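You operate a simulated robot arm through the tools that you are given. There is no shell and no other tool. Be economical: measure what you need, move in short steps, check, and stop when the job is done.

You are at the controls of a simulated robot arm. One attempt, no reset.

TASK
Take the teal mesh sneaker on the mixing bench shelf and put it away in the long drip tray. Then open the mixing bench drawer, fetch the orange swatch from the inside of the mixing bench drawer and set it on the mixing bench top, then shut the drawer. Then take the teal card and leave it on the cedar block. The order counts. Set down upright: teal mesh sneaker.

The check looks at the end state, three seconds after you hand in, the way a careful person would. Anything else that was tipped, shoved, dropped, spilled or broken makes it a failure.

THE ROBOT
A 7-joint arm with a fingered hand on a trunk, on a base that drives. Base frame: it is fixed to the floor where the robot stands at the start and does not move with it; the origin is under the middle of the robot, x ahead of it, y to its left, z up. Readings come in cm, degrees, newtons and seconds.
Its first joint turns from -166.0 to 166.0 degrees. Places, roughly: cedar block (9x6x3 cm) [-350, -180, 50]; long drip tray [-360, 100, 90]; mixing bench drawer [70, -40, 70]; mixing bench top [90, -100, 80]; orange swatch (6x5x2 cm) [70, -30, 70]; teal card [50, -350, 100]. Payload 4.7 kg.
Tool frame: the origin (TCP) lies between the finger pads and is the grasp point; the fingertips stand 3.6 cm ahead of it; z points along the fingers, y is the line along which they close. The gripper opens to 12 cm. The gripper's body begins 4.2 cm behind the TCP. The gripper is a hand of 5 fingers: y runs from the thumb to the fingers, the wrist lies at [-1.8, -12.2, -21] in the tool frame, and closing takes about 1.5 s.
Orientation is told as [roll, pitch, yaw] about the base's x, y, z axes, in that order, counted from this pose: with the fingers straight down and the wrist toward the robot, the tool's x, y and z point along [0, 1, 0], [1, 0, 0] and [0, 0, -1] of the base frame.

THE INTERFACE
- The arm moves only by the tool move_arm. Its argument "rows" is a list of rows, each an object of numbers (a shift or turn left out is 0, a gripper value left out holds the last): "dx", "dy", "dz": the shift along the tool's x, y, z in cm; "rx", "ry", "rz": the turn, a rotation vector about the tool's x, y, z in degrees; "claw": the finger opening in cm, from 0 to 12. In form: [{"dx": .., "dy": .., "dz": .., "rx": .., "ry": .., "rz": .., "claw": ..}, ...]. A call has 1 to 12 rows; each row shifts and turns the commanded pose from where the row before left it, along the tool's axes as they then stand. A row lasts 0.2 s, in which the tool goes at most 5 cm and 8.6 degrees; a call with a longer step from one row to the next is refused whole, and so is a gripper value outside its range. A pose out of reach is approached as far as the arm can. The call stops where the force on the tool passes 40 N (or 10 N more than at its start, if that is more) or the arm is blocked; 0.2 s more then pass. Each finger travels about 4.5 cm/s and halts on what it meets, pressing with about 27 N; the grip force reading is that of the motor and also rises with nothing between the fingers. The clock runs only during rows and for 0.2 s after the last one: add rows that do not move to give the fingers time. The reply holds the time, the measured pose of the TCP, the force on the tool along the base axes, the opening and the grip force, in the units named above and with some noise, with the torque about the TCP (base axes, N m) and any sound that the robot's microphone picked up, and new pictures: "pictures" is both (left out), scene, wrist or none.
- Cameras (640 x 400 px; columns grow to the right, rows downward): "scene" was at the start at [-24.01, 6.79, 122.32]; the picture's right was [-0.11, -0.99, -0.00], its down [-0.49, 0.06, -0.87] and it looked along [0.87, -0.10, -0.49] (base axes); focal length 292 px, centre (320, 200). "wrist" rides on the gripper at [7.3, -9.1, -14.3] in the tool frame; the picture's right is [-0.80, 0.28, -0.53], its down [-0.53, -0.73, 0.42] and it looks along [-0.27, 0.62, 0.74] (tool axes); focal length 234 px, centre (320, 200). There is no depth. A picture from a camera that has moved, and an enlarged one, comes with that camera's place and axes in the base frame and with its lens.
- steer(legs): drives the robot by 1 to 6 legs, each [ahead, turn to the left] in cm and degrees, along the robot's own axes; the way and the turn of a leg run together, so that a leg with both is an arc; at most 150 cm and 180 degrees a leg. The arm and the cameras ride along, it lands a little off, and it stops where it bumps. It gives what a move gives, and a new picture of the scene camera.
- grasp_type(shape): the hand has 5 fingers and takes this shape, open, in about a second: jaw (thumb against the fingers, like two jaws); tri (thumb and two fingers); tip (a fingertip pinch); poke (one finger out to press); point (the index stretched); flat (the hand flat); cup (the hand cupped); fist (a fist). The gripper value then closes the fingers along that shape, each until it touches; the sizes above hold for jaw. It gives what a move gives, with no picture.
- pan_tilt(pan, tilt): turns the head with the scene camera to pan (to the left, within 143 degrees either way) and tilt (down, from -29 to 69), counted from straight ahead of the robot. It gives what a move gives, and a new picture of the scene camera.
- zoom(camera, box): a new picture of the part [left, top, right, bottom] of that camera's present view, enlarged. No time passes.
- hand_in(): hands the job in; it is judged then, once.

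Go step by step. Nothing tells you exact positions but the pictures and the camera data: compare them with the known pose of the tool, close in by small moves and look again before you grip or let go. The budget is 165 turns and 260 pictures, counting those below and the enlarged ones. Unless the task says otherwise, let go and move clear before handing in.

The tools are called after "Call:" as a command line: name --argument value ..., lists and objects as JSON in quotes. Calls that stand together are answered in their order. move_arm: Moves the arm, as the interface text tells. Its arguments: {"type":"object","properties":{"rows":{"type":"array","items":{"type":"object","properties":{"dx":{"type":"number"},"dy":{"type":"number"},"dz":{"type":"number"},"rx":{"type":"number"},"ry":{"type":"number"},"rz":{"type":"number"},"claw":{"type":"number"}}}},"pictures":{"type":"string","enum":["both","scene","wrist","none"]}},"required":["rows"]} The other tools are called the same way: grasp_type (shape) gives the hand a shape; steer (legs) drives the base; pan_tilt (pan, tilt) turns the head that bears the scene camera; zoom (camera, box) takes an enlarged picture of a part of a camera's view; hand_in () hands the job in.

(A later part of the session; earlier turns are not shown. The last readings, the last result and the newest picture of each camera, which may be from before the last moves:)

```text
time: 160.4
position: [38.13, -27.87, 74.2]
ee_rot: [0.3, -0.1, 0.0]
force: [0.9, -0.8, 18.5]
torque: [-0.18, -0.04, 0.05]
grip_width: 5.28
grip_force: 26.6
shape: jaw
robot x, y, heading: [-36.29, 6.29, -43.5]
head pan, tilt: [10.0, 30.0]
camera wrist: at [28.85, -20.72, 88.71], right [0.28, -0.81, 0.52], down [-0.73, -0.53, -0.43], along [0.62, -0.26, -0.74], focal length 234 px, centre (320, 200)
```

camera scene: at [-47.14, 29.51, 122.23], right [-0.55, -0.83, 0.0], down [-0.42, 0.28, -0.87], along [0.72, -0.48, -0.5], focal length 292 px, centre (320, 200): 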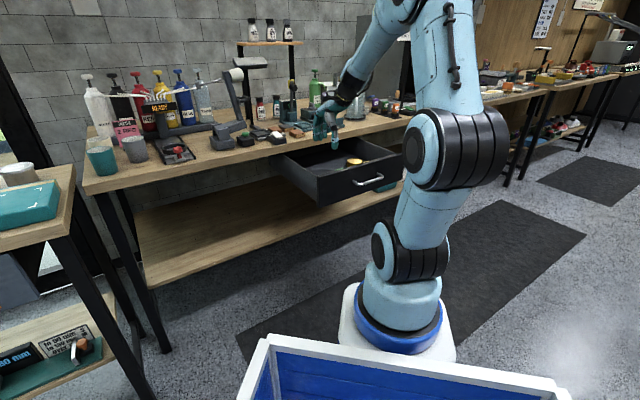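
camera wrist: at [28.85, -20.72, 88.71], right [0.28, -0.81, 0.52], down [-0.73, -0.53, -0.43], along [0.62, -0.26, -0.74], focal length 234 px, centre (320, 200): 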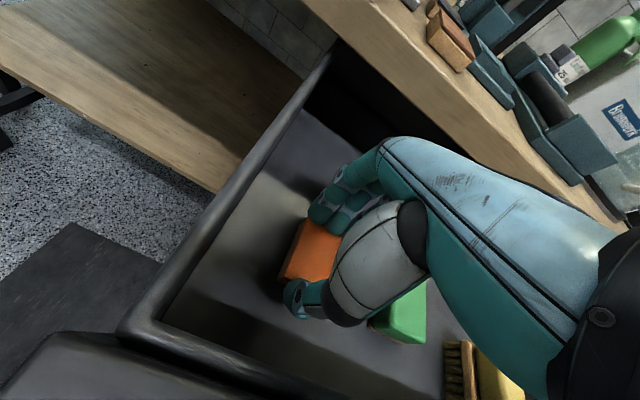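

Gripped at 5.3 cm; lift.

Call:
move_arm --rows '[{"dz": -1}, {"dz": -3}, {"dz": -4}, {"dz": -4}, {"dz": -4}, {"dz": -4}]' --pictures "both"

Call:
zoom --camera "scene" --box '[230, 60, 422, 180]'

```text
time: 161.8
position: [38.01, -28.14, 94.36]
ee_rot: [0.3, 0.1, 0.1]
force: [0.5, 0.5, -1.1]
torque: [0.02, 0.0, 0.02]
grip_width: 4.56
grip_force: 27.3
shape: jaw
robot x, y, heading: [-36.41, 6.14, -43.4]
head pan, tilt: [10.0, 30.0]
camera scene: at [-47.1, 29.49, 122.23], right [-0.55, -0.83, 0.0], down [-0.42, 0.28, -0.87], along [0.72, -0.48, -0.5], focal length 292 px, centre (320, 200)
camera wrist: at [28.89, -20.92, 108.85], right [0.28, -0.81, 0.52], down [-0.73, -0.53, -0.43], along [0.62, -0.26, -0.74], focal length 234 px, centre (320, 200)
```

scene: 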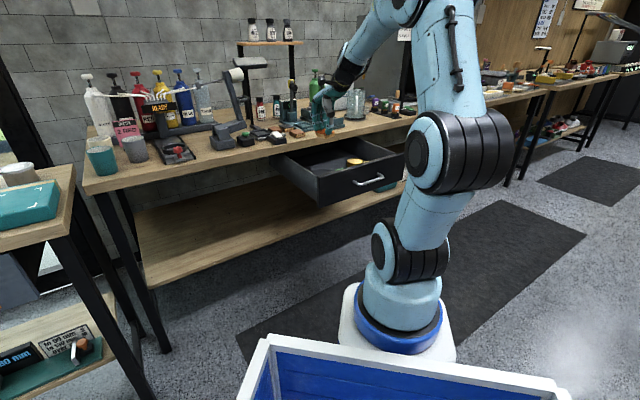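
wrist: 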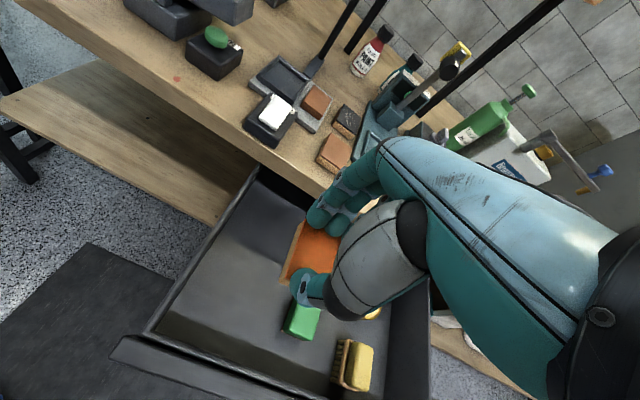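

```text
3.33 times, centred on (326, 120) of scene
camera zoom: at [-47.1, 29.49, 122.23], right [-0.55, -0.83, 0.0], down [-0.42, 0.28, -0.87], along [0.72, -0.48, -0.5], focal length 973 px, centre (300, 467)
```

zoom: 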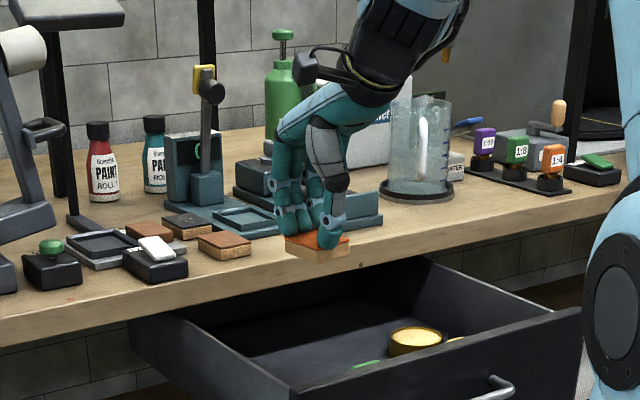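

The swatch is held. I'll zoom in to check how it sits in the hand.

Call:
zoom --camera "wrist" --box '[240, 180, 400, 280]'

Call:
zoom --camera "scene" --box '[290, 90, 370, 140]'

```text
4.00 times, centred on (320, 230) of wrist
camera zoom: at [28.89, -20.92, 108.85], right [0.28, -0.81, 0.52], down [-0.73, -0.53, -0.43], along [0.62, -0.26, -0.74], focal length 937 px, centre (320, 80)
```

zoom: 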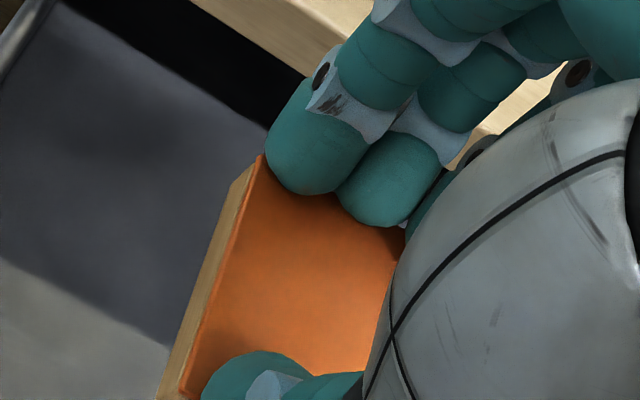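

```text
8.00 times, centred on (330, 115) of scene
camera zoom: at [-47.1, 29.49, 122.23], right [-0.55, -0.83, 0.0], down [-0.42, 0.28, -0.87], along [0.72, -0.48, -0.5], focal length 2336 px, centre (240, 880)
```

zoom: 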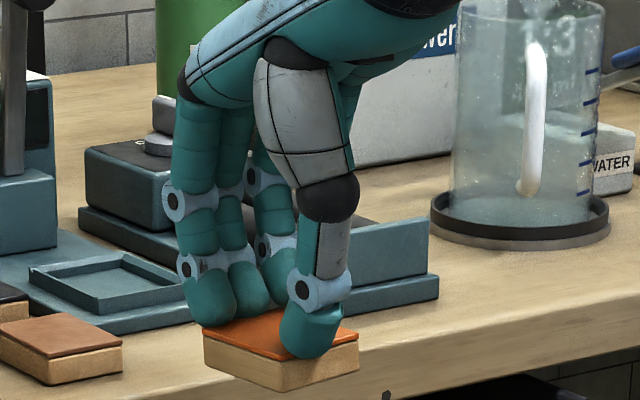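

Call:
move_arm --rows '[{"dz": -2, "dx": -3.4}, {"dx": -3.4}, {"dx": -3.4}, {"dy": 4}, {"dy": 4}, {"dy": 4}, {"dy": 3}]' --pictures "both"

Call:
zoom --camera "scene" --box '[270, 80, 398, 160]'

```text
time: 163.4
position: [52.92, -38.19, 96.5]
ee_rot: [0.3, 0.1, 0.1]
force: [-0.2, -0.6, 0.3]
torque: [-0.03, -0.04, 0.01]
grip_width: 4.55
grip_force: 27.0
shape: jaw
robot x, y, heading: [-36.58, 6.14, -43.4]
head pan, tilt: [10.0, 30.0]
camera scene: at [-47.13, 29.51, 122.23], right [-0.55, -0.83, 0.0], down [-0.42, 0.28, -0.87], along [0.72, -0.48, -0.5], focal length 292 px, centre (320, 200)
camera wrist: at [43.82, -31.11, 110.96], right [0.28, -0.81, 0.52], down [-0.73, -0.53, -0.43], along [0.62, -0.26, -0.74], focal length 234 px, centre (320, 200)
```

scene: 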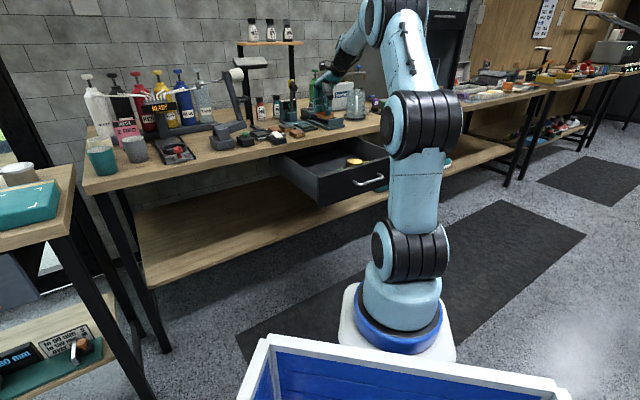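
wrist: 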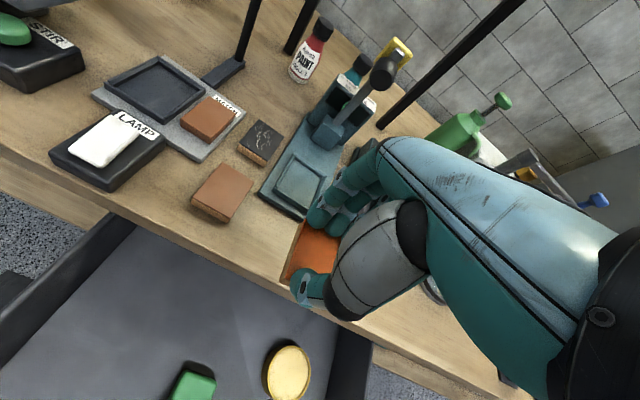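

```text
5.00 times, centred on (334, 120) of scene
camera zoom: at [-47.13, 29.51, 122.23], right [-0.55, -0.83, 0.0], down [-0.42, 0.28, -0.87], along [0.72, -0.48, -0.5], focal length 1460 px, centre (250, 600)
```

zoom: 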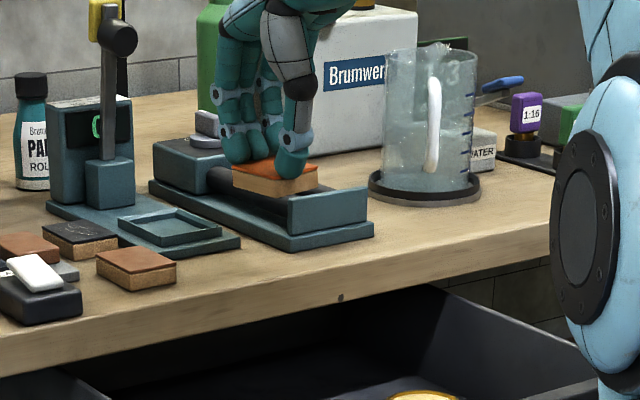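

Call:
move_arm --rows '[{"dy": 1.8}, {"dz": 3}, {"dz": 2}, {}]' --pictures "wrist"

Call:
zoom --camera "scene" --box '[270, 80, 398, 160]'

```text
time: 164.4
position: [54.91, -38.3, 91.17]
ee_rot: [0.4, 0.0, 0.1]
force: [-0.2, -0.5, -0.8]
torque: [-0.03, 0.0, -0.02]
grip_width: 4.53
grip_force: 27.0
shape: jaw
robot x, y, heading: [-36.27, 5.7, -43.7]
head pan, tilt: [10.0, 30.0]
camera wrist: at [45.72, -31.09, 105.67], right [0.28, -0.81, 0.52], down [-0.73, -0.53, -0.43], along [0.62, -0.26, -0.74], focal length 234 px, centre (320, 200)
```

wrist: 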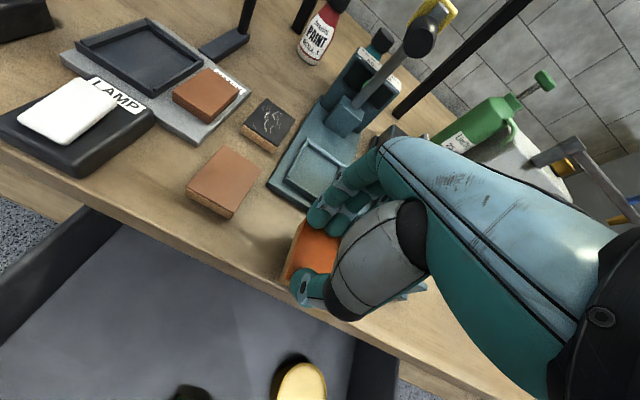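

```text
5.00 times, centred on (334, 120) of scene
camera zoom: at [-47.11, 29.5, 122.23], right [-0.55, -0.83, 0.0], down [-0.42, 0.28, -0.87], along [0.72, -0.48, -0.5], focal length 1460 px, centre (250, 600)
```

zoom: 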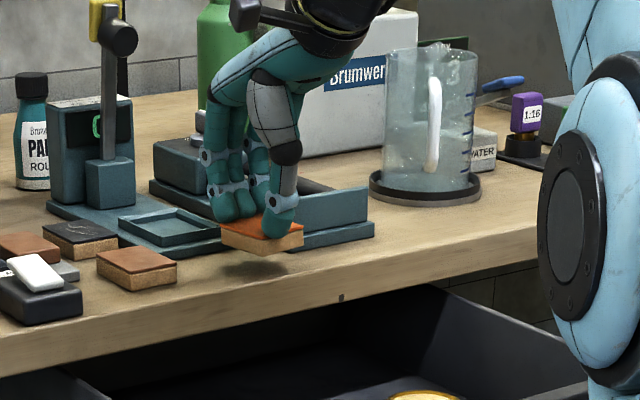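

Call:
move_arm --rows '[{"dz": 0.8}, {"dz": 0.6}, {}]' --pictures "none"

Call:
move_arm --rows '[{"dz": 0.4}, {}]' --pictures "wrist"

Call:
zoom --camera "scene" --box '[270, 80, 398, 160]'

```text
time: 165.2
position: [54.88, -38.34, 89.74]
ee_rot: [0.3, -0.1, 0.1]
force: [-0.8, -0.3, 0.0]
torque: [-0.03, -0.03, 0.02]
grip_width: 4.55
grip_force: 26.9
shape: jaw
robot x, y, heading: [-36.05, 6.35, -43.5]
head pan, tilt: [10.0, 30.0]
```

```text
time: 165.8
position: [54.88, -38.24, 89.25]
ee_rot: [0.4, -0.1, 0.2]
force: [0.4, -0.7, 1.1]
torque: [0.0, -0.01, 0.0]
grip_width: 4.55
grip_force: 27.0
shape: jaw
robot x, y, heading: [-36.24, 5.74, -43.5]
head pan, tilt: [10.0, 30.0]
camera wrist: at [45.73, -31.07, 103.85], right [0.28, -0.81, 0.52], down [-0.73, -0.53, -0.43], along [0.62, -0.26, -0.74], focal length 234 px, centre (320, 200)
```

wrist: 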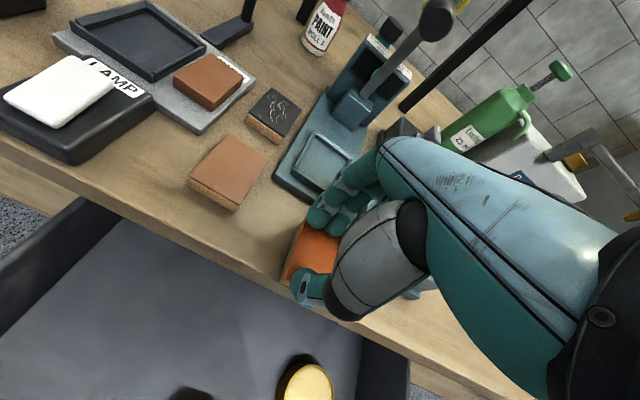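

```text
5.00 times, centred on (334, 120) of scene
camera zoom: at [-47.12, 29.5, 122.23], right [-0.55, -0.83, 0.0], down [-0.42, 0.28, -0.87], along [0.72, -0.48, -0.5], focal length 1460 px, centre (250, 600)
```

zoom: 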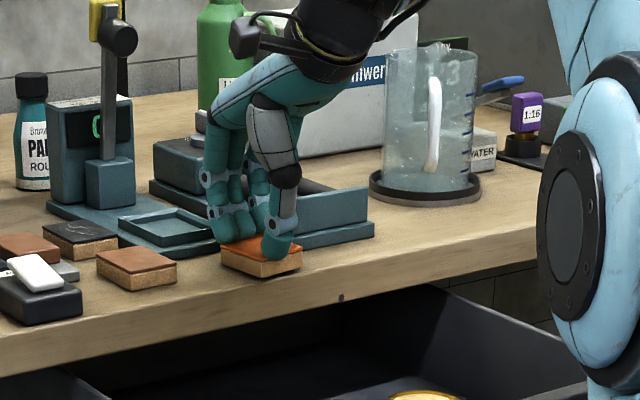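

Call:
move_arm --rows '[{"dz": 0.4}, {}]' --pictures "none"

Call:
move_arm --rows '[{"dz": 0.3}, {}]' --pictures "none"

Call:
zoom --camera "scene" --box '[270, 80, 398, 160]'

```text
time: 166.4
position: [54.82, -38.43, 89.26]
ee_rot: [0.2, -0.2, -0.1]
force: [-0.2, -0.1, 15.4]
torque: [0.21, -0.43, 0.03]
grip_width: 4.55
grip_force: 27.0
shape: jaw
robot x, y, heading: [-36.05, 6.04, -43.5]
head pan, tilt: [10.0, 30.0]
```

```text
time: 167.0
position: [54.88, -38.24, 89.3]
ee_rot: [0.2, -0.4, 0.1]
force: [-0.1, -2.3, 30.9]
torque: [0.27, -0.93, -0.06]
grip_width: 4.66
grip_force: 27.1
shape: jaw
robot x, y, heading: [-36.38, 5.81, -43.3]
head pan, tilt: [10.0, 30.0]
```

```text
5.00 times, centred on (334, 120) of scene
camera zoom: at [-47.22, 29.54, 122.21], right [-0.55, -0.83, 0.0], down [-0.42, 0.28, -0.87], along [0.72, -0.48, -0.5], focal length 1460 px, centre (250, 600)
```

zoom: 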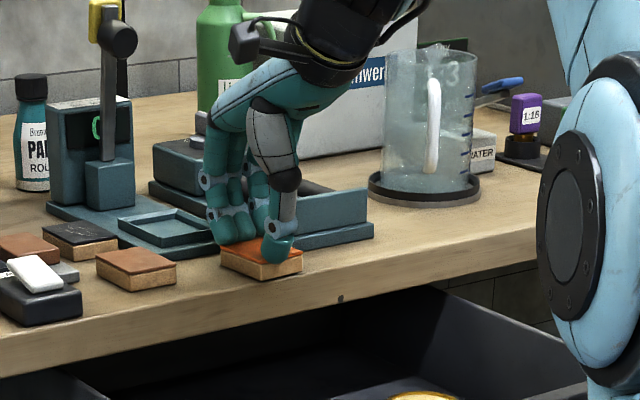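

On the bench. Ease up, open to 7 and lift away.

Call:
move_arm --rows '[{"dz": -0.7}, {"claw": 7}, {}, {}, {"dz": -1}, {"dz": -3}, {"dz": -4}, {"dz": -4}]' --pictures "wrist"

Call:
zoom --camera "scene" --box '[270, 80, 398, 160]'

```text
time: 168.8
position: [55.15, -38.46, 101.33]
ee_rot: [0.4, 0.1, 0.2]
force: [1.0, -1.1, -0.8]
torque: [0.04, 0.02, 0.02]
grip_width: 6.97
grip_force: 0.0
shape: jaw
robot x, y, heading: [-36.44, 5.96, -43.4]
head pan, tilt: [10.0, 30.0]
camera wrist: at [45.99, -31.27, 115.91], right [0.28, -0.81, 0.52], down [-0.73, -0.53, -0.43], along [0.62, -0.26, -0.74], focal length 234 px, centre (320, 200)
```

wrist: 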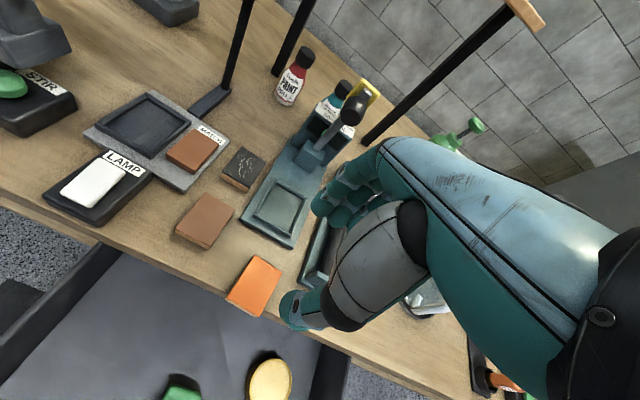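

```text
5.00 times, centred on (334, 120) of scene
camera zoom: at [-47.09, 29.49, 122.24], right [-0.55, -0.83, 0.0], down [-0.42, 0.28, -0.87], along [0.72, -0.48, -0.5], focal length 1460 px, centre (250, 600)
```

zoom: 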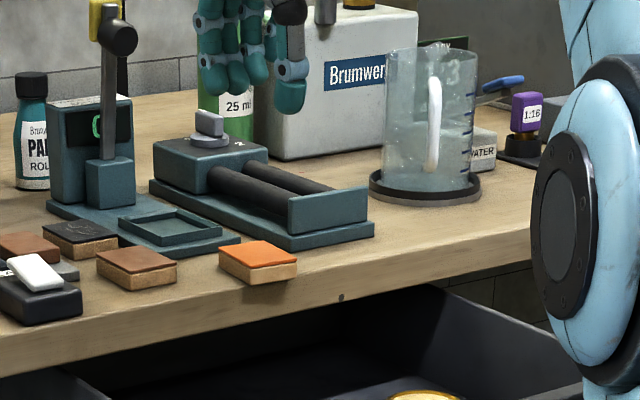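

The swatch rests on the bench top. Now retreat and close the drawer by re-gripping the handle and pushing.

Call:
move_arm --rows '[{"dz": -2, "dy": -3}, {"dy": -4.5}, {"dy": -4.5}, {"dy": -4.5}, {"dy": -4.5}, {"dy": -4.5}, {"dy": -4.5}, {"dy": -4.5}, {"dy": -4.5}, {"dy": -3.5}]' --pictures "none"

Call:
move_arm --rows '[{"rx": -8, "claw": 5}, {"rx": -8}, {"rx": -8}, {"rx": -8}, {"rx": -8}, {"rx": -8}, {"rx": -8}, {"rx": -8}, {"rx": -8}, {"rx": -8}]' --pictures "none"

Call:
move_arm --rows '[{"dy": -4.4, "dz": 0.77}, {"dy": -4.4, "dz": 0.77}, {"dy": -4.4, "dz": 0.77}, {"dy": -4.4, "dz": 0.77}, {"dy": -4.4, "dz": 0.77}]' --pictures "both"

```text
time: 171.0
position: [12.24, -38.36, 103.21]
ee_rot: [0.3, 0.0, 0.1]
force: [0.1, 0.0, -0.3]
torque: [-0.02, 0.03, -0.01]
grip_width: 6.98
grip_force: 0.1
shape: jaw
robot x, y, heading: [-36.27, 5.79, -43.7]
head pan, tilt: [10.0, 30.0]
```

```text
time: 173.2
position: [12.26, -38.48, 103.4]
ee_rot: [1.6, -80.1, -1.5]
force: [-0.2, -0.3, -0.6]
torque: [-0.03, 0.0, -0.03]
grip_width: 5.02
grip_force: 0.0
shape: jaw
robot x, y, heading: [-35.87, 6.07, -43.5]
head pan, tilt: [10.0, 30.0]
```

```text
time: 174.4
position: [12.35, -38.13, 81.23]
ee_rot: [1.7, -80.1, -1.5]
force: [-0.2, -0.6, 0.5]
torque: [-0.02, -0.01, -0.02]
grip_width: 5.0
grip_force: 0.1
shape: jaw
robot x, y, heading: [-36.0, 5.94, -43.4]
head pan, tilt: [10.0, 30.0]
camera scene: at [-47.13, 29.5, 122.23], right [-0.55, -0.83, 0.0], down [-0.42, 0.28, -0.87], along [0.72, -0.48, -0.5], focal length 292 px, centre (320, 200)
camera wrist: at [-3.35, -30.9, 74.86], right [-0.47, -0.81, 0.36], down [0.29, -0.53, -0.8], along [0.83, -0.27, 0.48], focal length 234 px, centre (320, 200)
```

scene: 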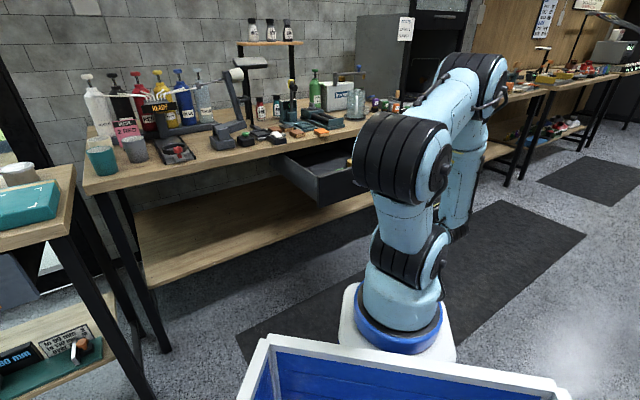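
wrist: 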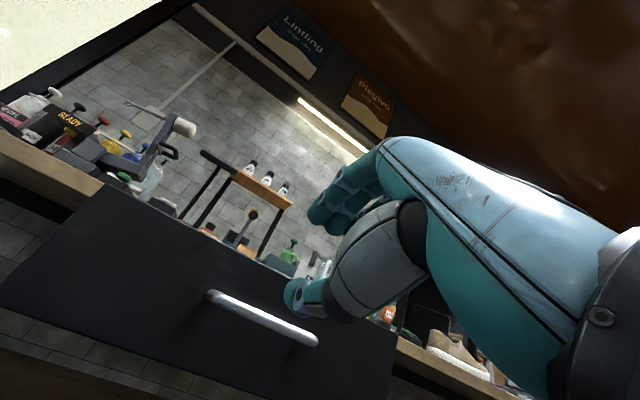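

Call:
move_arm --rows '[{"dy": -3.7, "dz": 0.65}, {"dy": -3.8, "dz": 0.66}, {"dx": -1, "dy": 0.5, "dz": 2.94}, {"dy": 0.5, "dz": 2.94}, {"dy": 0.5, "dz": 2.94}]' --pictures "wrist"

```text
time: 175.6
position: [21.37, -39.29, 73.55]
ee_rot: [1.9, -80.0, -1.9]
force: [-1.5, 0.3, -0.2]
torque: [0.02, 0.0, 0.02]
grip_width: 5.02
grip_force: 0.2
shape: jaw
robot x, y, heading: [-36.38, 5.86, -43.5]
head pan, tilt: [10.0, 30.0]
camera wrist: at [5.59, -31.87, 67.26], right [-0.47, -0.81, 0.36], down [0.29, -0.53, -0.8], along [0.83, -0.27, 0.48], focal length 234 px, centre (320, 200)
```

wrist: 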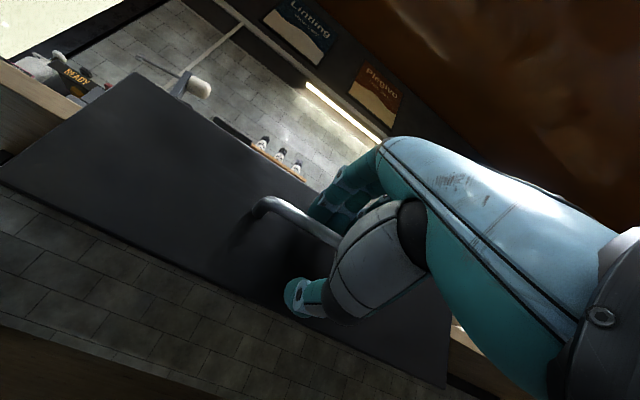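

Call:
move_arm --rows '[{"claw": 0}, {}, {}, {}, {}, {}, {"dy": 0.34, "dz": 1.96}, {"dy": 0.5, "dz": 2.94}, {"dy": 0.5, "dz": 2.94}, {"dy": 0.5, "dz": 2.94}, {"dy": 0.5, "dz": 2.94}]' --pictures "scene"

```text
time: 178.0
position: [35.35, -39.09, 73.45]
ee_rot: [1.7, -80.0, -1.6]
force: [-0.5, 5.9, 6.7]
torque: [-0.33, -0.12, 0.06]
grip_width: 0.0
grip_force: 26.9
shape: jaw
robot x, y, heading: [-36.32, 5.89, -43.4]
head pan, tilt: [10.0, 30.0]
camera scene: at [-47.15, 29.53, 122.22], right [-0.55, -0.83, 0.0], down [-0.42, 0.28, -0.87], along [0.72, -0.48, -0.5], focal length 292 px, centre (320, 200)
```

scene: 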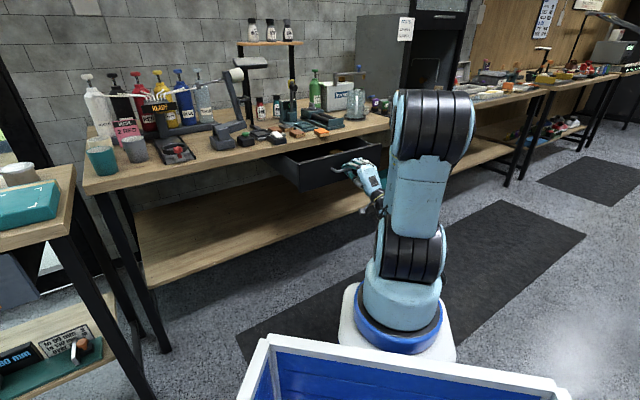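

Drawer is closing with the push. Continue the remaining ~14 cm.

Call:
move_arm --rows '[{"dy": 0.5, "dz": 2.94}, {"dy": 0.5, "dz": 2.94}, {"dy": 0.5, "dz": 2.94}, {"dy": 0.5, "dz": 2.94}, {"dy": 0.34, "dz": 1.96}]' --pictures "wrist"

Call:
zoom --camera "scene" --box '[250, 90, 426, 200]'

```text
time: 179.2
position: [49.31, -39.2, 73.13]
ee_rot: [1.9, -80.0, -1.8]
force: [-5.1, -0.8, 4.4]
torque: [-0.1, -0.11, 0.12]
grip_width: 0.0
grip_force: 27.0
shape: jaw
robot x, y, heading: [-36.34, 6.0, -43.7]
head pan, tilt: [10.0, 30.0]
camera wrist: at [33.55, -31.87, 66.88], right [-0.47, -0.81, 0.36], down [0.29, -0.53, -0.8], along [0.83, -0.27, 0.48], focal length 234 px, centre (320, 200)
```

wrist: 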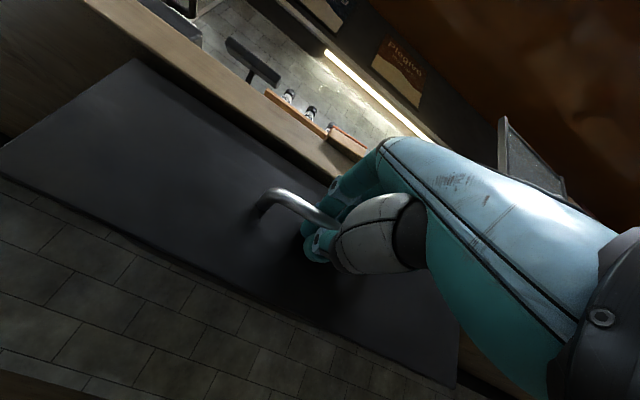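

```text
3.64 times, centred on (338, 145) of scene
camera zoom: at [-47.14, 29.51, 122.23], right [-0.55, -0.83, 0.0], down [-0.42, 0.28, -0.87], along [0.72, -0.48, -0.5], focal length 1062 px, centre (254, 400)
```

zoom: 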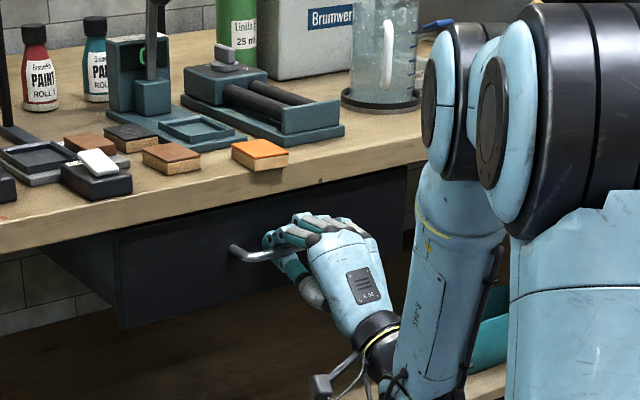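

Call:
move_arm --rows '[{"dy": 0.15, "dz": 0.8}, {"dy": 0.15, "dz": 0.8}, {}]' --pictures "none"

Call:
zoom --camera "scene" --box '[220, 95, 380, 195]'

```text
time: 179.6
position: [49.37, -39.22, 73.23]
ee_rot: [2.8, -80.2, -2.6]
force: [-23.2, 6.2, 7.0]
torque: [-0.18, -0.36, 0.49]
grip_width: 0.01
grip_force: 26.7
shape: jaw
robot x, y, heading: [-36.57, 6.46, -43.5]
head pan, tilt: [10.0, 30.0]
stopped in row 1: the force on the tool passed its limit at 50 N (the readings are from after the stop); the commanded pose is now the measured one
```

```text
4.00 times, centred on (300, 145) of scene
camera zoom: at [-47.19, 29.57, 122.22], right [-0.55, -0.83, 0.0], down [-0.42, 0.28, -0.87], along [0.72, -0.48, -0.5], focal length 1168 px, centre (400, 420)
```

zoom: 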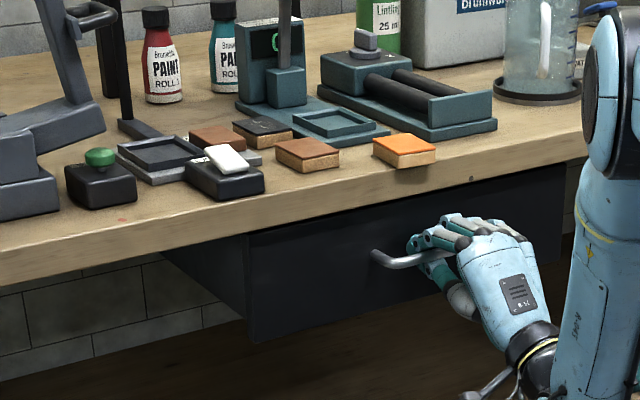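

Drawer is fully shut. Release and back off.

Call:
move_arm --rows '[{"claw": 6}, {}, {}, {}, {"dy": -0.5, "dz": -2.94}, {"dy": -0.5, "dz": -2.94}, {"dy": -0.7, "dz": -3.92}, {"dy": -0.7, "dz": -3.92}, {"dy": -0.7, "dz": -3.92}, {"dy": -0.7, "dz": -3.92}, {"dy": -0.7, "dz": -3.92}, {"dy": -0.7, "dz": -3.92}]' --pictures "none"

Call:
move_arm --rows '[{"dy": 4.4, "dz": -0.77}, {"dy": 4.4, "dz": -0.77}, {"dy": 4.4, "dz": -0.77}, {"dy": 4.4, "dz": -0.77}, {"dy": 4.4, "dz": -0.77}, {"dy": 4.4, "dz": -0.77}, {"dy": 4.4, "dz": -0.77}, {"rx": 8}, {"rx": 8}, {"rx": 8}, {"rx": 8}, {"rx": 8}]' --pictures "none"

Call:
move_arm --rows '[{"rx": 8}, {"rx": 8}, {"rx": 8}, {"rx": 8}, {"rx": 8}]' --pictures "both"

```text
time: 182.2
position: [19.56, -39.25, 73.05]
ee_rot: [2.5, -80.1, -2.5]
force: [0.2, 0.1, -0.9]
torque: [-0.02, 0.01, -0.05]
grip_width: 5.95
grip_force: 0.0
shape: jaw
robot x, y, heading: [-36.0, 5.95, -43.6]
head pan, tilt: [10.0, 30.0]
```

```text
time: 184.8
position: [19.63, -39.7, 104.38]
ee_rot: [0.6, -40.0, -0.5]
force: [0.1, 0.5, -0.4]
torque: [0.01, 0.0, 0.01]
grip_width: 5.94
grip_force: 0.2
shape: jaw
robot x, y, heading: [-36.28, 6.32, -43.4]
head pan, tilt: [10.0, 30.0]
```

```text
time: 186.0
position: [19.66, -39.52, 104.44]
ee_rot: [0.4, 0.0, 0.0]
force: [0.0, -0.5, 0.5]
torque: [-0.04, 0.02, 0.01]
grip_width: 5.99
grip_force: 0.1
shape: jaw
robot x, y, heading: [-36.0, 6.22, -43.4]
head pan, tilt: [10.0, 30.0]
camera scene: at [-47.12, 29.53, 122.23], right [-0.55, -0.83, 0.0], down [-0.42, 0.28, -0.87], along [0.72, -0.48, -0.5], focal length 292 px, centre (320, 200)
camera wrist: at [10.47, -32.38, 118.91], right [0.28, -0.81, 0.52], down [-0.73, -0.53, -0.43], along [0.62, -0.26, -0.74], focal length 234 px, centre (320, 200)
```

scene: 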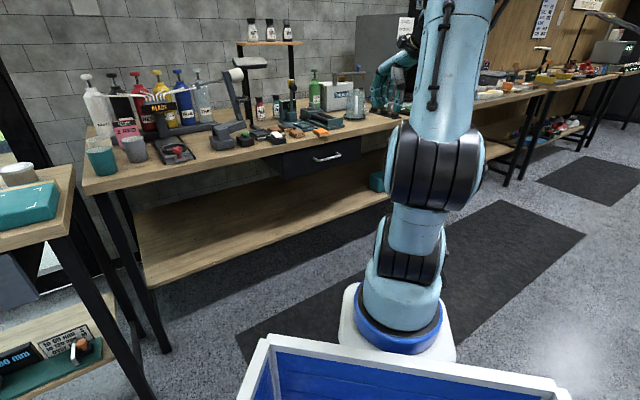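
wrist: 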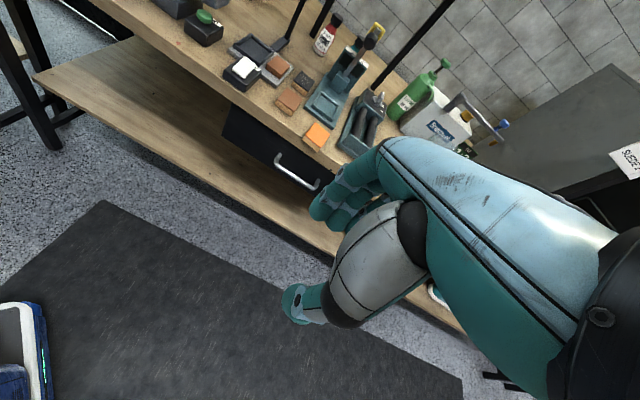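

Drawer closed, swatch on the bench top. Next: the teal card down the aisle. Turn and drive.

Call:
steer --legs '[[0, -41], [140, 0], [100, 0]]'

Call:
pan_tilt --pan 35 --tilt 25

```text
time: 199.7
position: [-5.06, -303.67, 104.32]
ee_rot: [0.5, -0.2, -41.5]
force: [-0.2, -0.7, 0.7]
torque: [-0.02, 0.01, 0.02]
grip_width: 5.98
grip_force: 0.0
shape: jaw
robot x, y, heading: [-16.62, -232.87, -85.2]
head pan, tilt: [10.0, 30.0]
camera scene: at [-8.89, -207.83, 122.23], right [-0.97, -0.25, 0.0], down [-0.13, 0.48, -0.87], along [0.22, -0.84, -0.5], focal length 292 px, centre (320, 200)
```

scene: 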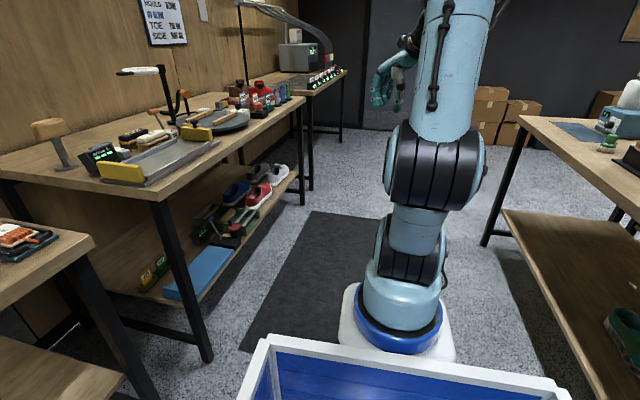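

```text
time: 200.6
position: [-5.14, -303.7, 104.44]
ee_rot: [0.4, -0.2, -41.6]
force: [0.2, -0.7, 0.0]
torque: [0.01, -0.03, -0.01]
grip_width: 5.99
grip_force: 0.0
shape: jaw
robot x, y, heading: [-16.07, -232.44, -85.3]
head pan, tilt: [35.0, 25.0]
camera scene: at [-5.3, -206.17, 123.03], right [-0.77, -0.64, 0.0], down [-0.27, 0.33, -0.91], along [0.58, -0.7, -0.42], focal length 292 px, centre (320, 200)
```

scene: 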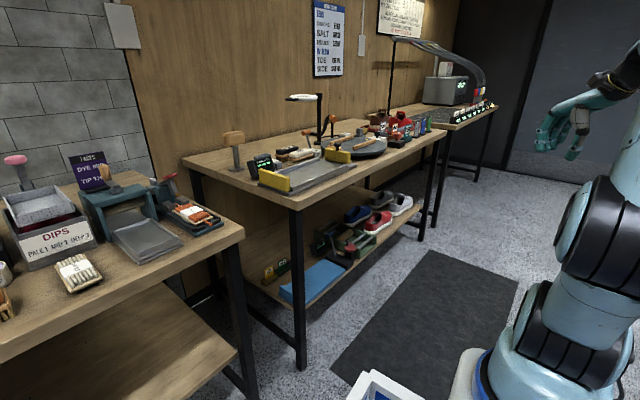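

Call:
zoom --camera "scene" --box '[300, 70, 508, 200]'

```text
3.08 times, centred on (404, 135) of scene
camera zoom: at [-5.3, -206.17, 123.03], right [-0.77, -0.64, 0.0], down [-0.27, 0.33, -0.91], along [0.58, -0.7, -0.42], focal length 898 px, centre (62, 400)
```

zoom: 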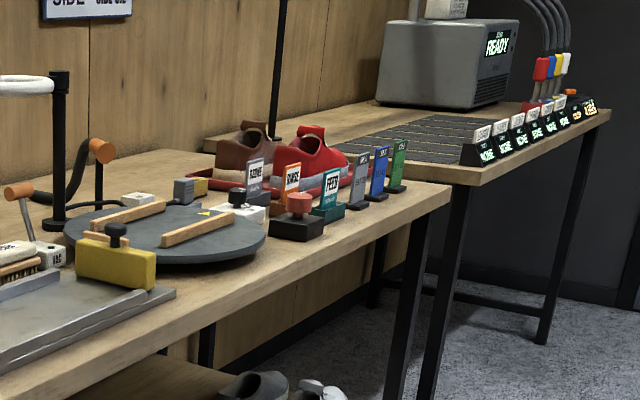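

The teal card stands among a row of small stand-up cards near the bench front. Drive 30 closer and look.

Call:
steer --legs '[[32, 0]]'

Call:
pan_tilt --pan 45 --tilt 25

Call:
zoom --camera "scene" --box '[240, 80, 432, 200]'

```text
time: 202.7
position: [-2.65, -335.68, 104.34]
ee_rot: [0.4, -0.1, -41.7]
force: [0.0, -1.0, 0.6]
torque: [-0.02, 0.0, 0.0]
grip_width: 5.99
grip_force: 0.0
shape: jaw
robot x, y, heading: [-13.61, -264.45, -85.5]
head pan, tilt: [35.0, 25.0]
camera scene: at [-2.65, -238.1, 123.03], right [-0.77, -0.64, 0.0], down [-0.27, 0.33, -0.91], along [0.58, -0.7, -0.42], focal length 292 px, centre (320, 200)
```

scene: 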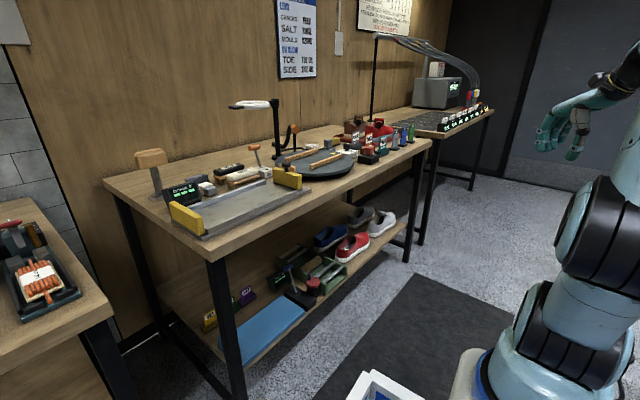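

```text
time: 203.4
position: [-2.76, -335.74, 104.33]
ee_rot: [0.4, -0.1, -41.6]
force: [-0.1, 0.7, -0.4]
torque: [0.0, 0.03, 0.01]
grip_width: 5.98
grip_force: 0.1
shape: jaw
robot x, y, heading: [-13.71, -264.48, -85.5]
head pan, tilt: [45.0, 25.0]
camera scene: at [-1.51, -236.97, 123.03], right [-0.65, -0.76, 0.0], down [-0.32, 0.27, -0.91], along [0.69, -0.59, -0.42], focal length 292 px, centre (320, 200)
```

scene: 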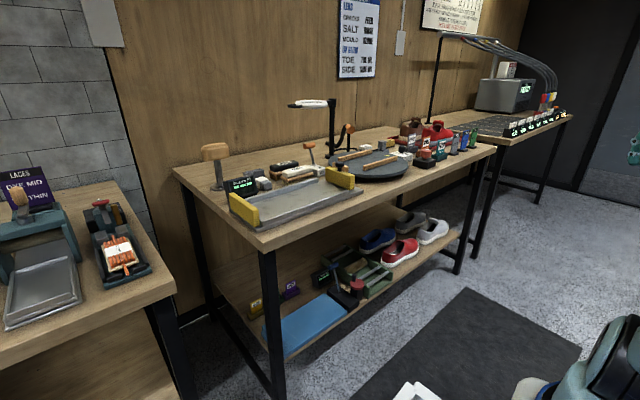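

```text
3.33 times, centred on (336, 140) of scene
camera zoom: at [-1.51, -236.97, 123.03], right [-0.65, -0.76, 0.0], down [-0.32, 0.27, -0.91], along [0.69, -0.59, -0.42], focal length 973 px, centre (267, 400)
```

zoom: 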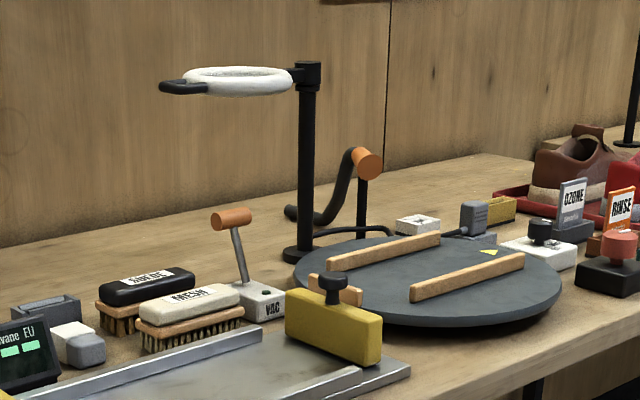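

Call:
zoom --camera "scene" --box '[392, 110, 504, 180]'

```text
5.71 times, centred on (448, 145) of scene
camera zoom: at [-1.51, -236.97, 123.03], right [-0.65, -0.76, 0.0], down [-0.32, 0.27, -0.91], along [0.69, -0.59, -0.42], focal length 1668 px, centre (-411, 514)
```

zoom: 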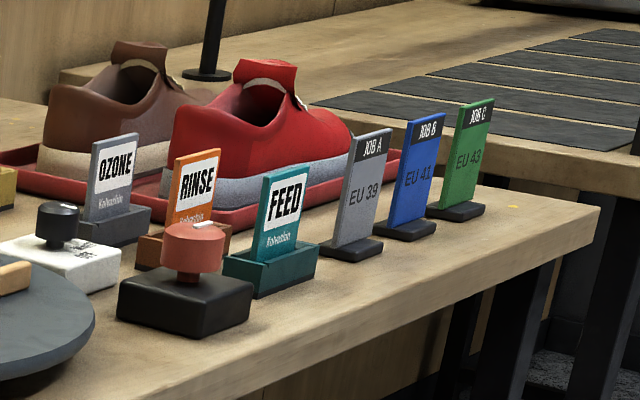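

Call:
steer --legs '[[35, 0]]'

Call:
pan_tilt --pan 50 --tilt 28

Call:
zoom --camera "wrist" --box '[0, 0, 640, 400]'

```text
time: 205.7
position: [0.26, -370.59, 104.46]
ee_rot: [0.4, -0.1, -41.8]
force: [-0.3, -0.5, -0.4]
torque: [0.01, 0.01, -0.01]
grip_width: 6.0
grip_force: 0.1
shape: jaw
robot x, y, heading: [-10.92, -299.16, -85.2]
head pan, tilt: [45.0, 25.0]
camera scene: at [1.31, -271.87, 123.03], right [-0.65, -0.76, 0.0], down [-0.32, 0.27, -0.91], along [0.69, -0.59, -0.42], focal length 292 px, centre (320, 200)
```

scene: 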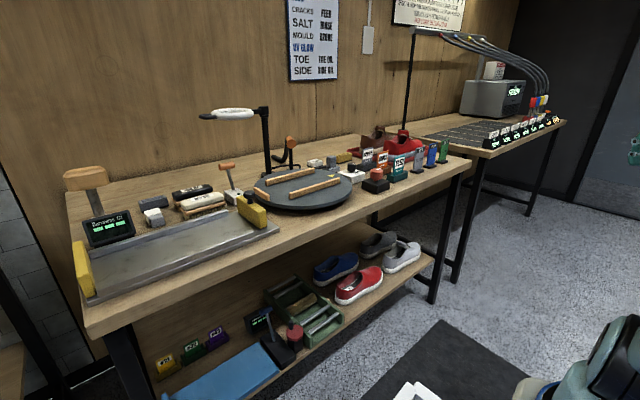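

```text
time: 206.3
position: [0.19, -370.36, 104.44]
ee_rot: [0.3, -0.2, -41.7]
force: [-0.5, -0.4, -0.4]
torque: [0.02, 0.01, -0.02]
grip_width: 6.0
grip_force: 0.0
shape: jaw
robot x, y, heading: [-10.89, -299.52, -85.1]
head pan, tilt: [50.0, 28.0]
camera scene: at [1.73, -271.19, 122.55], right [-0.58, -0.82, 0.0], down [-0.38, 0.27, -0.88], along [0.72, -0.51, -0.47], focal length 292 px, centre (320, 200)
```

scene: 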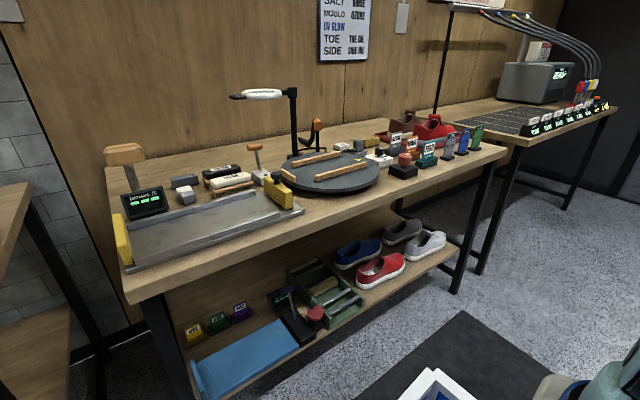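

```text
1.00 times, centred on (320, 200) of wrist (not enlarged: the box is as wide or as high as the picture)
camera zoom: at [-1.82, -359.11, 118.88], right [-0.33, -0.79, 0.52], down [-0.9, 0.09, -0.43], along [0.29, -0.61, -0.74], focal length 234 px, centre (320, 200)
```

zoom: 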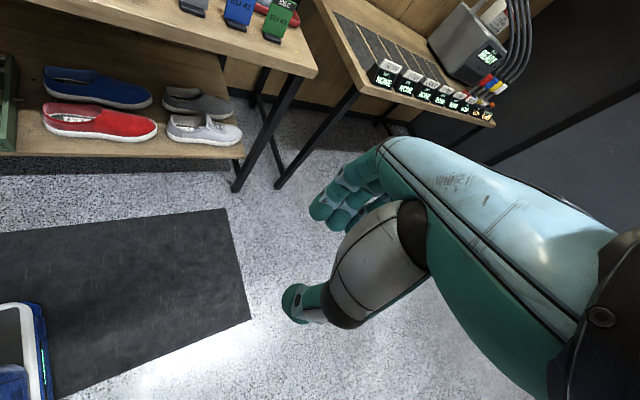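

Call:
move_arm --rows '[{"rz": -7}, {"rz": -7}, {"rz": -7}, {"rz": -7}, {"rz": -7}, {"rz": -6.7}]' --pictures "none"

Call:
move_arm --rows '[{"dx": 2.5, "dy": 3.5, "dz": -0.5}, {"dx": 2.5, "dy": 3.5, "dz": -0.5}, {"dx": 2.5, "dy": 3.5, "dz": -0.5}, {"dx": 2.5, "dy": 3.5, "dz": -0.5}, {"dx": 2.5, "dy": 3.5, "dz": -0.5}, {"dx": 2.5, "dy": 3.5, "dz": -0.5}, {"dx": 2.5, "dy": 3.5, "dz": -0.5}]' --pictures "both"

```text
time: 207.7
position: [0.32, -370.58, 104.42]
ee_rot: [0.2, -0.3, 0.1]
force: [0.7, 0.4, 0.3]
torque: [-0.04, 0.02, 0.0]
grip_width: 5.99
grip_force: 0.1
shape: jaw
robot x, y, heading: [-11.12, -299.15, -85.1]
head pan, tilt: [50.0, 28.0]
```

```text
time: 209.3
position: [24.87, -353.17, 108.02]
ee_rot: [0.3, -0.4, -0.1]
force: [-0.6, -1.2, -0.2]
torque: [0.06, 0.0, 0.0]
grip_width: 5.99
grip_force: 0.1
shape: jaw
robot x, y, heading: [-10.76, -299.32, -85.5]
head pan, tilt: [50.0, 28.0]
camera scene: at [1.74, -271.2, 122.55], right [-0.58, -0.82, 0.0], down [-0.38, 0.27, -0.88], along [0.72, -0.51, -0.47], focal length 292 px, centre (320, 200)
camera wrist: at [15.6, -345.92, 122.44], right [0.28, -0.81, 0.52], down [-0.73, -0.53, -0.43], along [0.63, -0.26, -0.73], focal length 234 px, centre (320, 200)
```

scene: 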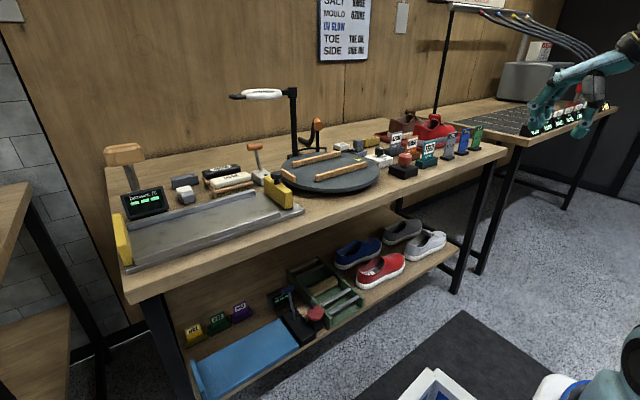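
wrist: 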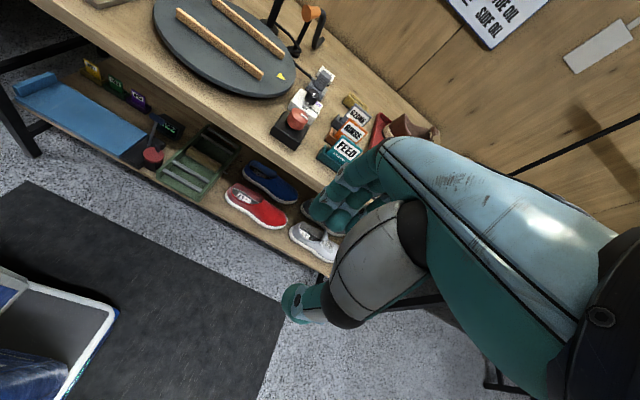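

Call:
zoom --camera "wrist" --box '[290, 80, 418, 180]'

Call:
zoom --camera "scene" --box '[370, 110, 498, 190]'

```text
4.00 times, centred on (354, 130) of wrist
camera zoom: at [15.6, -345.92, 122.44], right [0.28, -0.81, 0.52], down [-0.73, -0.53, -0.43], along [0.63, -0.26, -0.73], focal length 937 px, centre (184, 480)
```

zoom: 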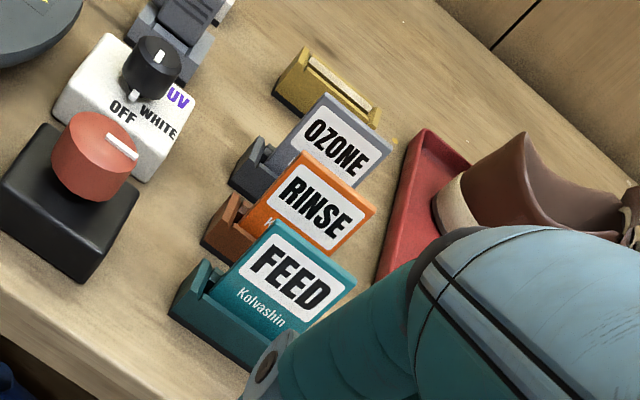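

```text
5.00 times, centred on (434, 150) of scene
camera zoom: at [1.74, -271.2, 122.55], right [-0.58, -0.82, 0.0], down [-0.38, 0.27, -0.88], along [0.72, -0.51, -0.47], focal length 1460 px, centre (-250, 450)
```

zoom: 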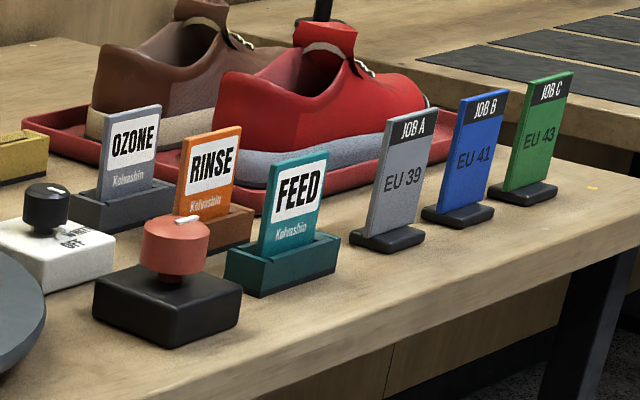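

The teal "FEED" card sits in a slotted holder at x≈60, y −355.6…−361.4, top z≈93.6; the RINSE card is 7 cm behind. I'll come above it with a 4 cm opening.

Call:
move_arm --rows '[{"dx": -0.66, "dy": 4.0, "dz": 0.4, "claw": 4}, {"dx": -0.66, "dy": 4.0, "dz": 0.4}, {"dx": -0.66, "dy": 4.0, "dz": 0.4}, {"dx": -0.66, "dy": 4.0, "dz": 0.4}, {"dx": -0.66, "dy": 4.0, "dz": 0.4}, {"dx": -0.66, "dy": 4.0, "dz": 0.4}, {"dx": -0.66, "dy": 4.0, "dz": 0.4}, {"dx": -0.66, "dy": 4.0, "dz": 0.4}]' --pictures "wrist"

Call:
zoom --camera "scene" --box '[370, 90, 530, 190]'

```text
time: 211.1
position: [56.65, -358.18, 105.42]
ee_rot: [0.2, -0.3, 0.0]
force: [0.1, 0.4, 0.5]
torque: [-0.04, 0.01, -0.02]
grip_width: 4.0
grip_force: 0.0
shape: jaw
robot x, y, heading: [-10.95, -299.42, -85.4]
head pan, tilt: [50.0, 28.0]
camera wrist: at [47.37, -350.97, 119.74], right [0.28, -0.81, 0.52], down [-0.73, -0.53, -0.43], along [0.63, -0.26, -0.73], focal length 234 px, centre (320, 200)
```

wrist: 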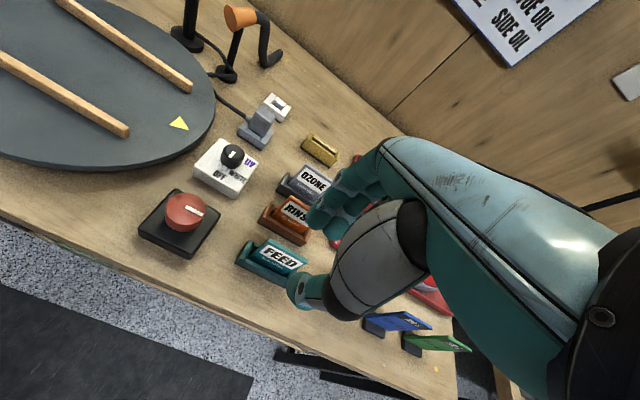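

```text
4.00 times, centred on (450, 140) of scene
camera zoom: at [1.73, -271.17, 122.55], right [-0.58, -0.82, 0.0], down [-0.38, 0.27, -0.88], along [0.72, -0.51, -0.47], focal length 1168 px, centre (-200, 440)
```

zoom: 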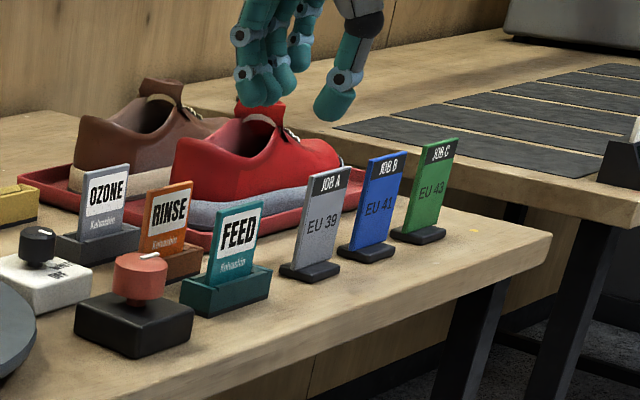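

Call:
zoom --camera "wrist" --box '[220, 160, 380, 320]'

```text
2.50 times, centred on (300, 240) of wrist
camera zoom: at [47.37, -350.97, 119.74], right [0.28, -0.81, 0.52], down [-0.73, -0.53, -0.43], along [0.63, -0.26, -0.73], focal length 585 px, centre (370, 100)
```

zoom: 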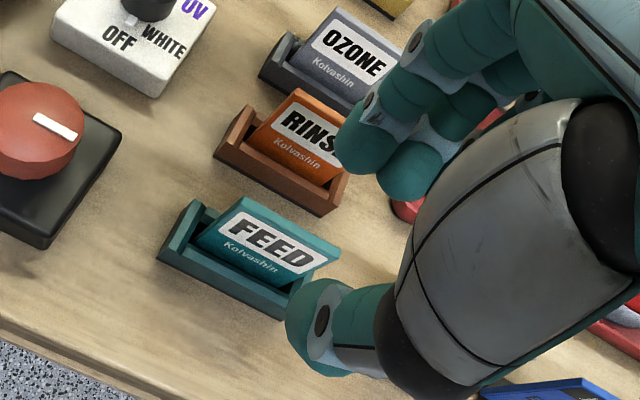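

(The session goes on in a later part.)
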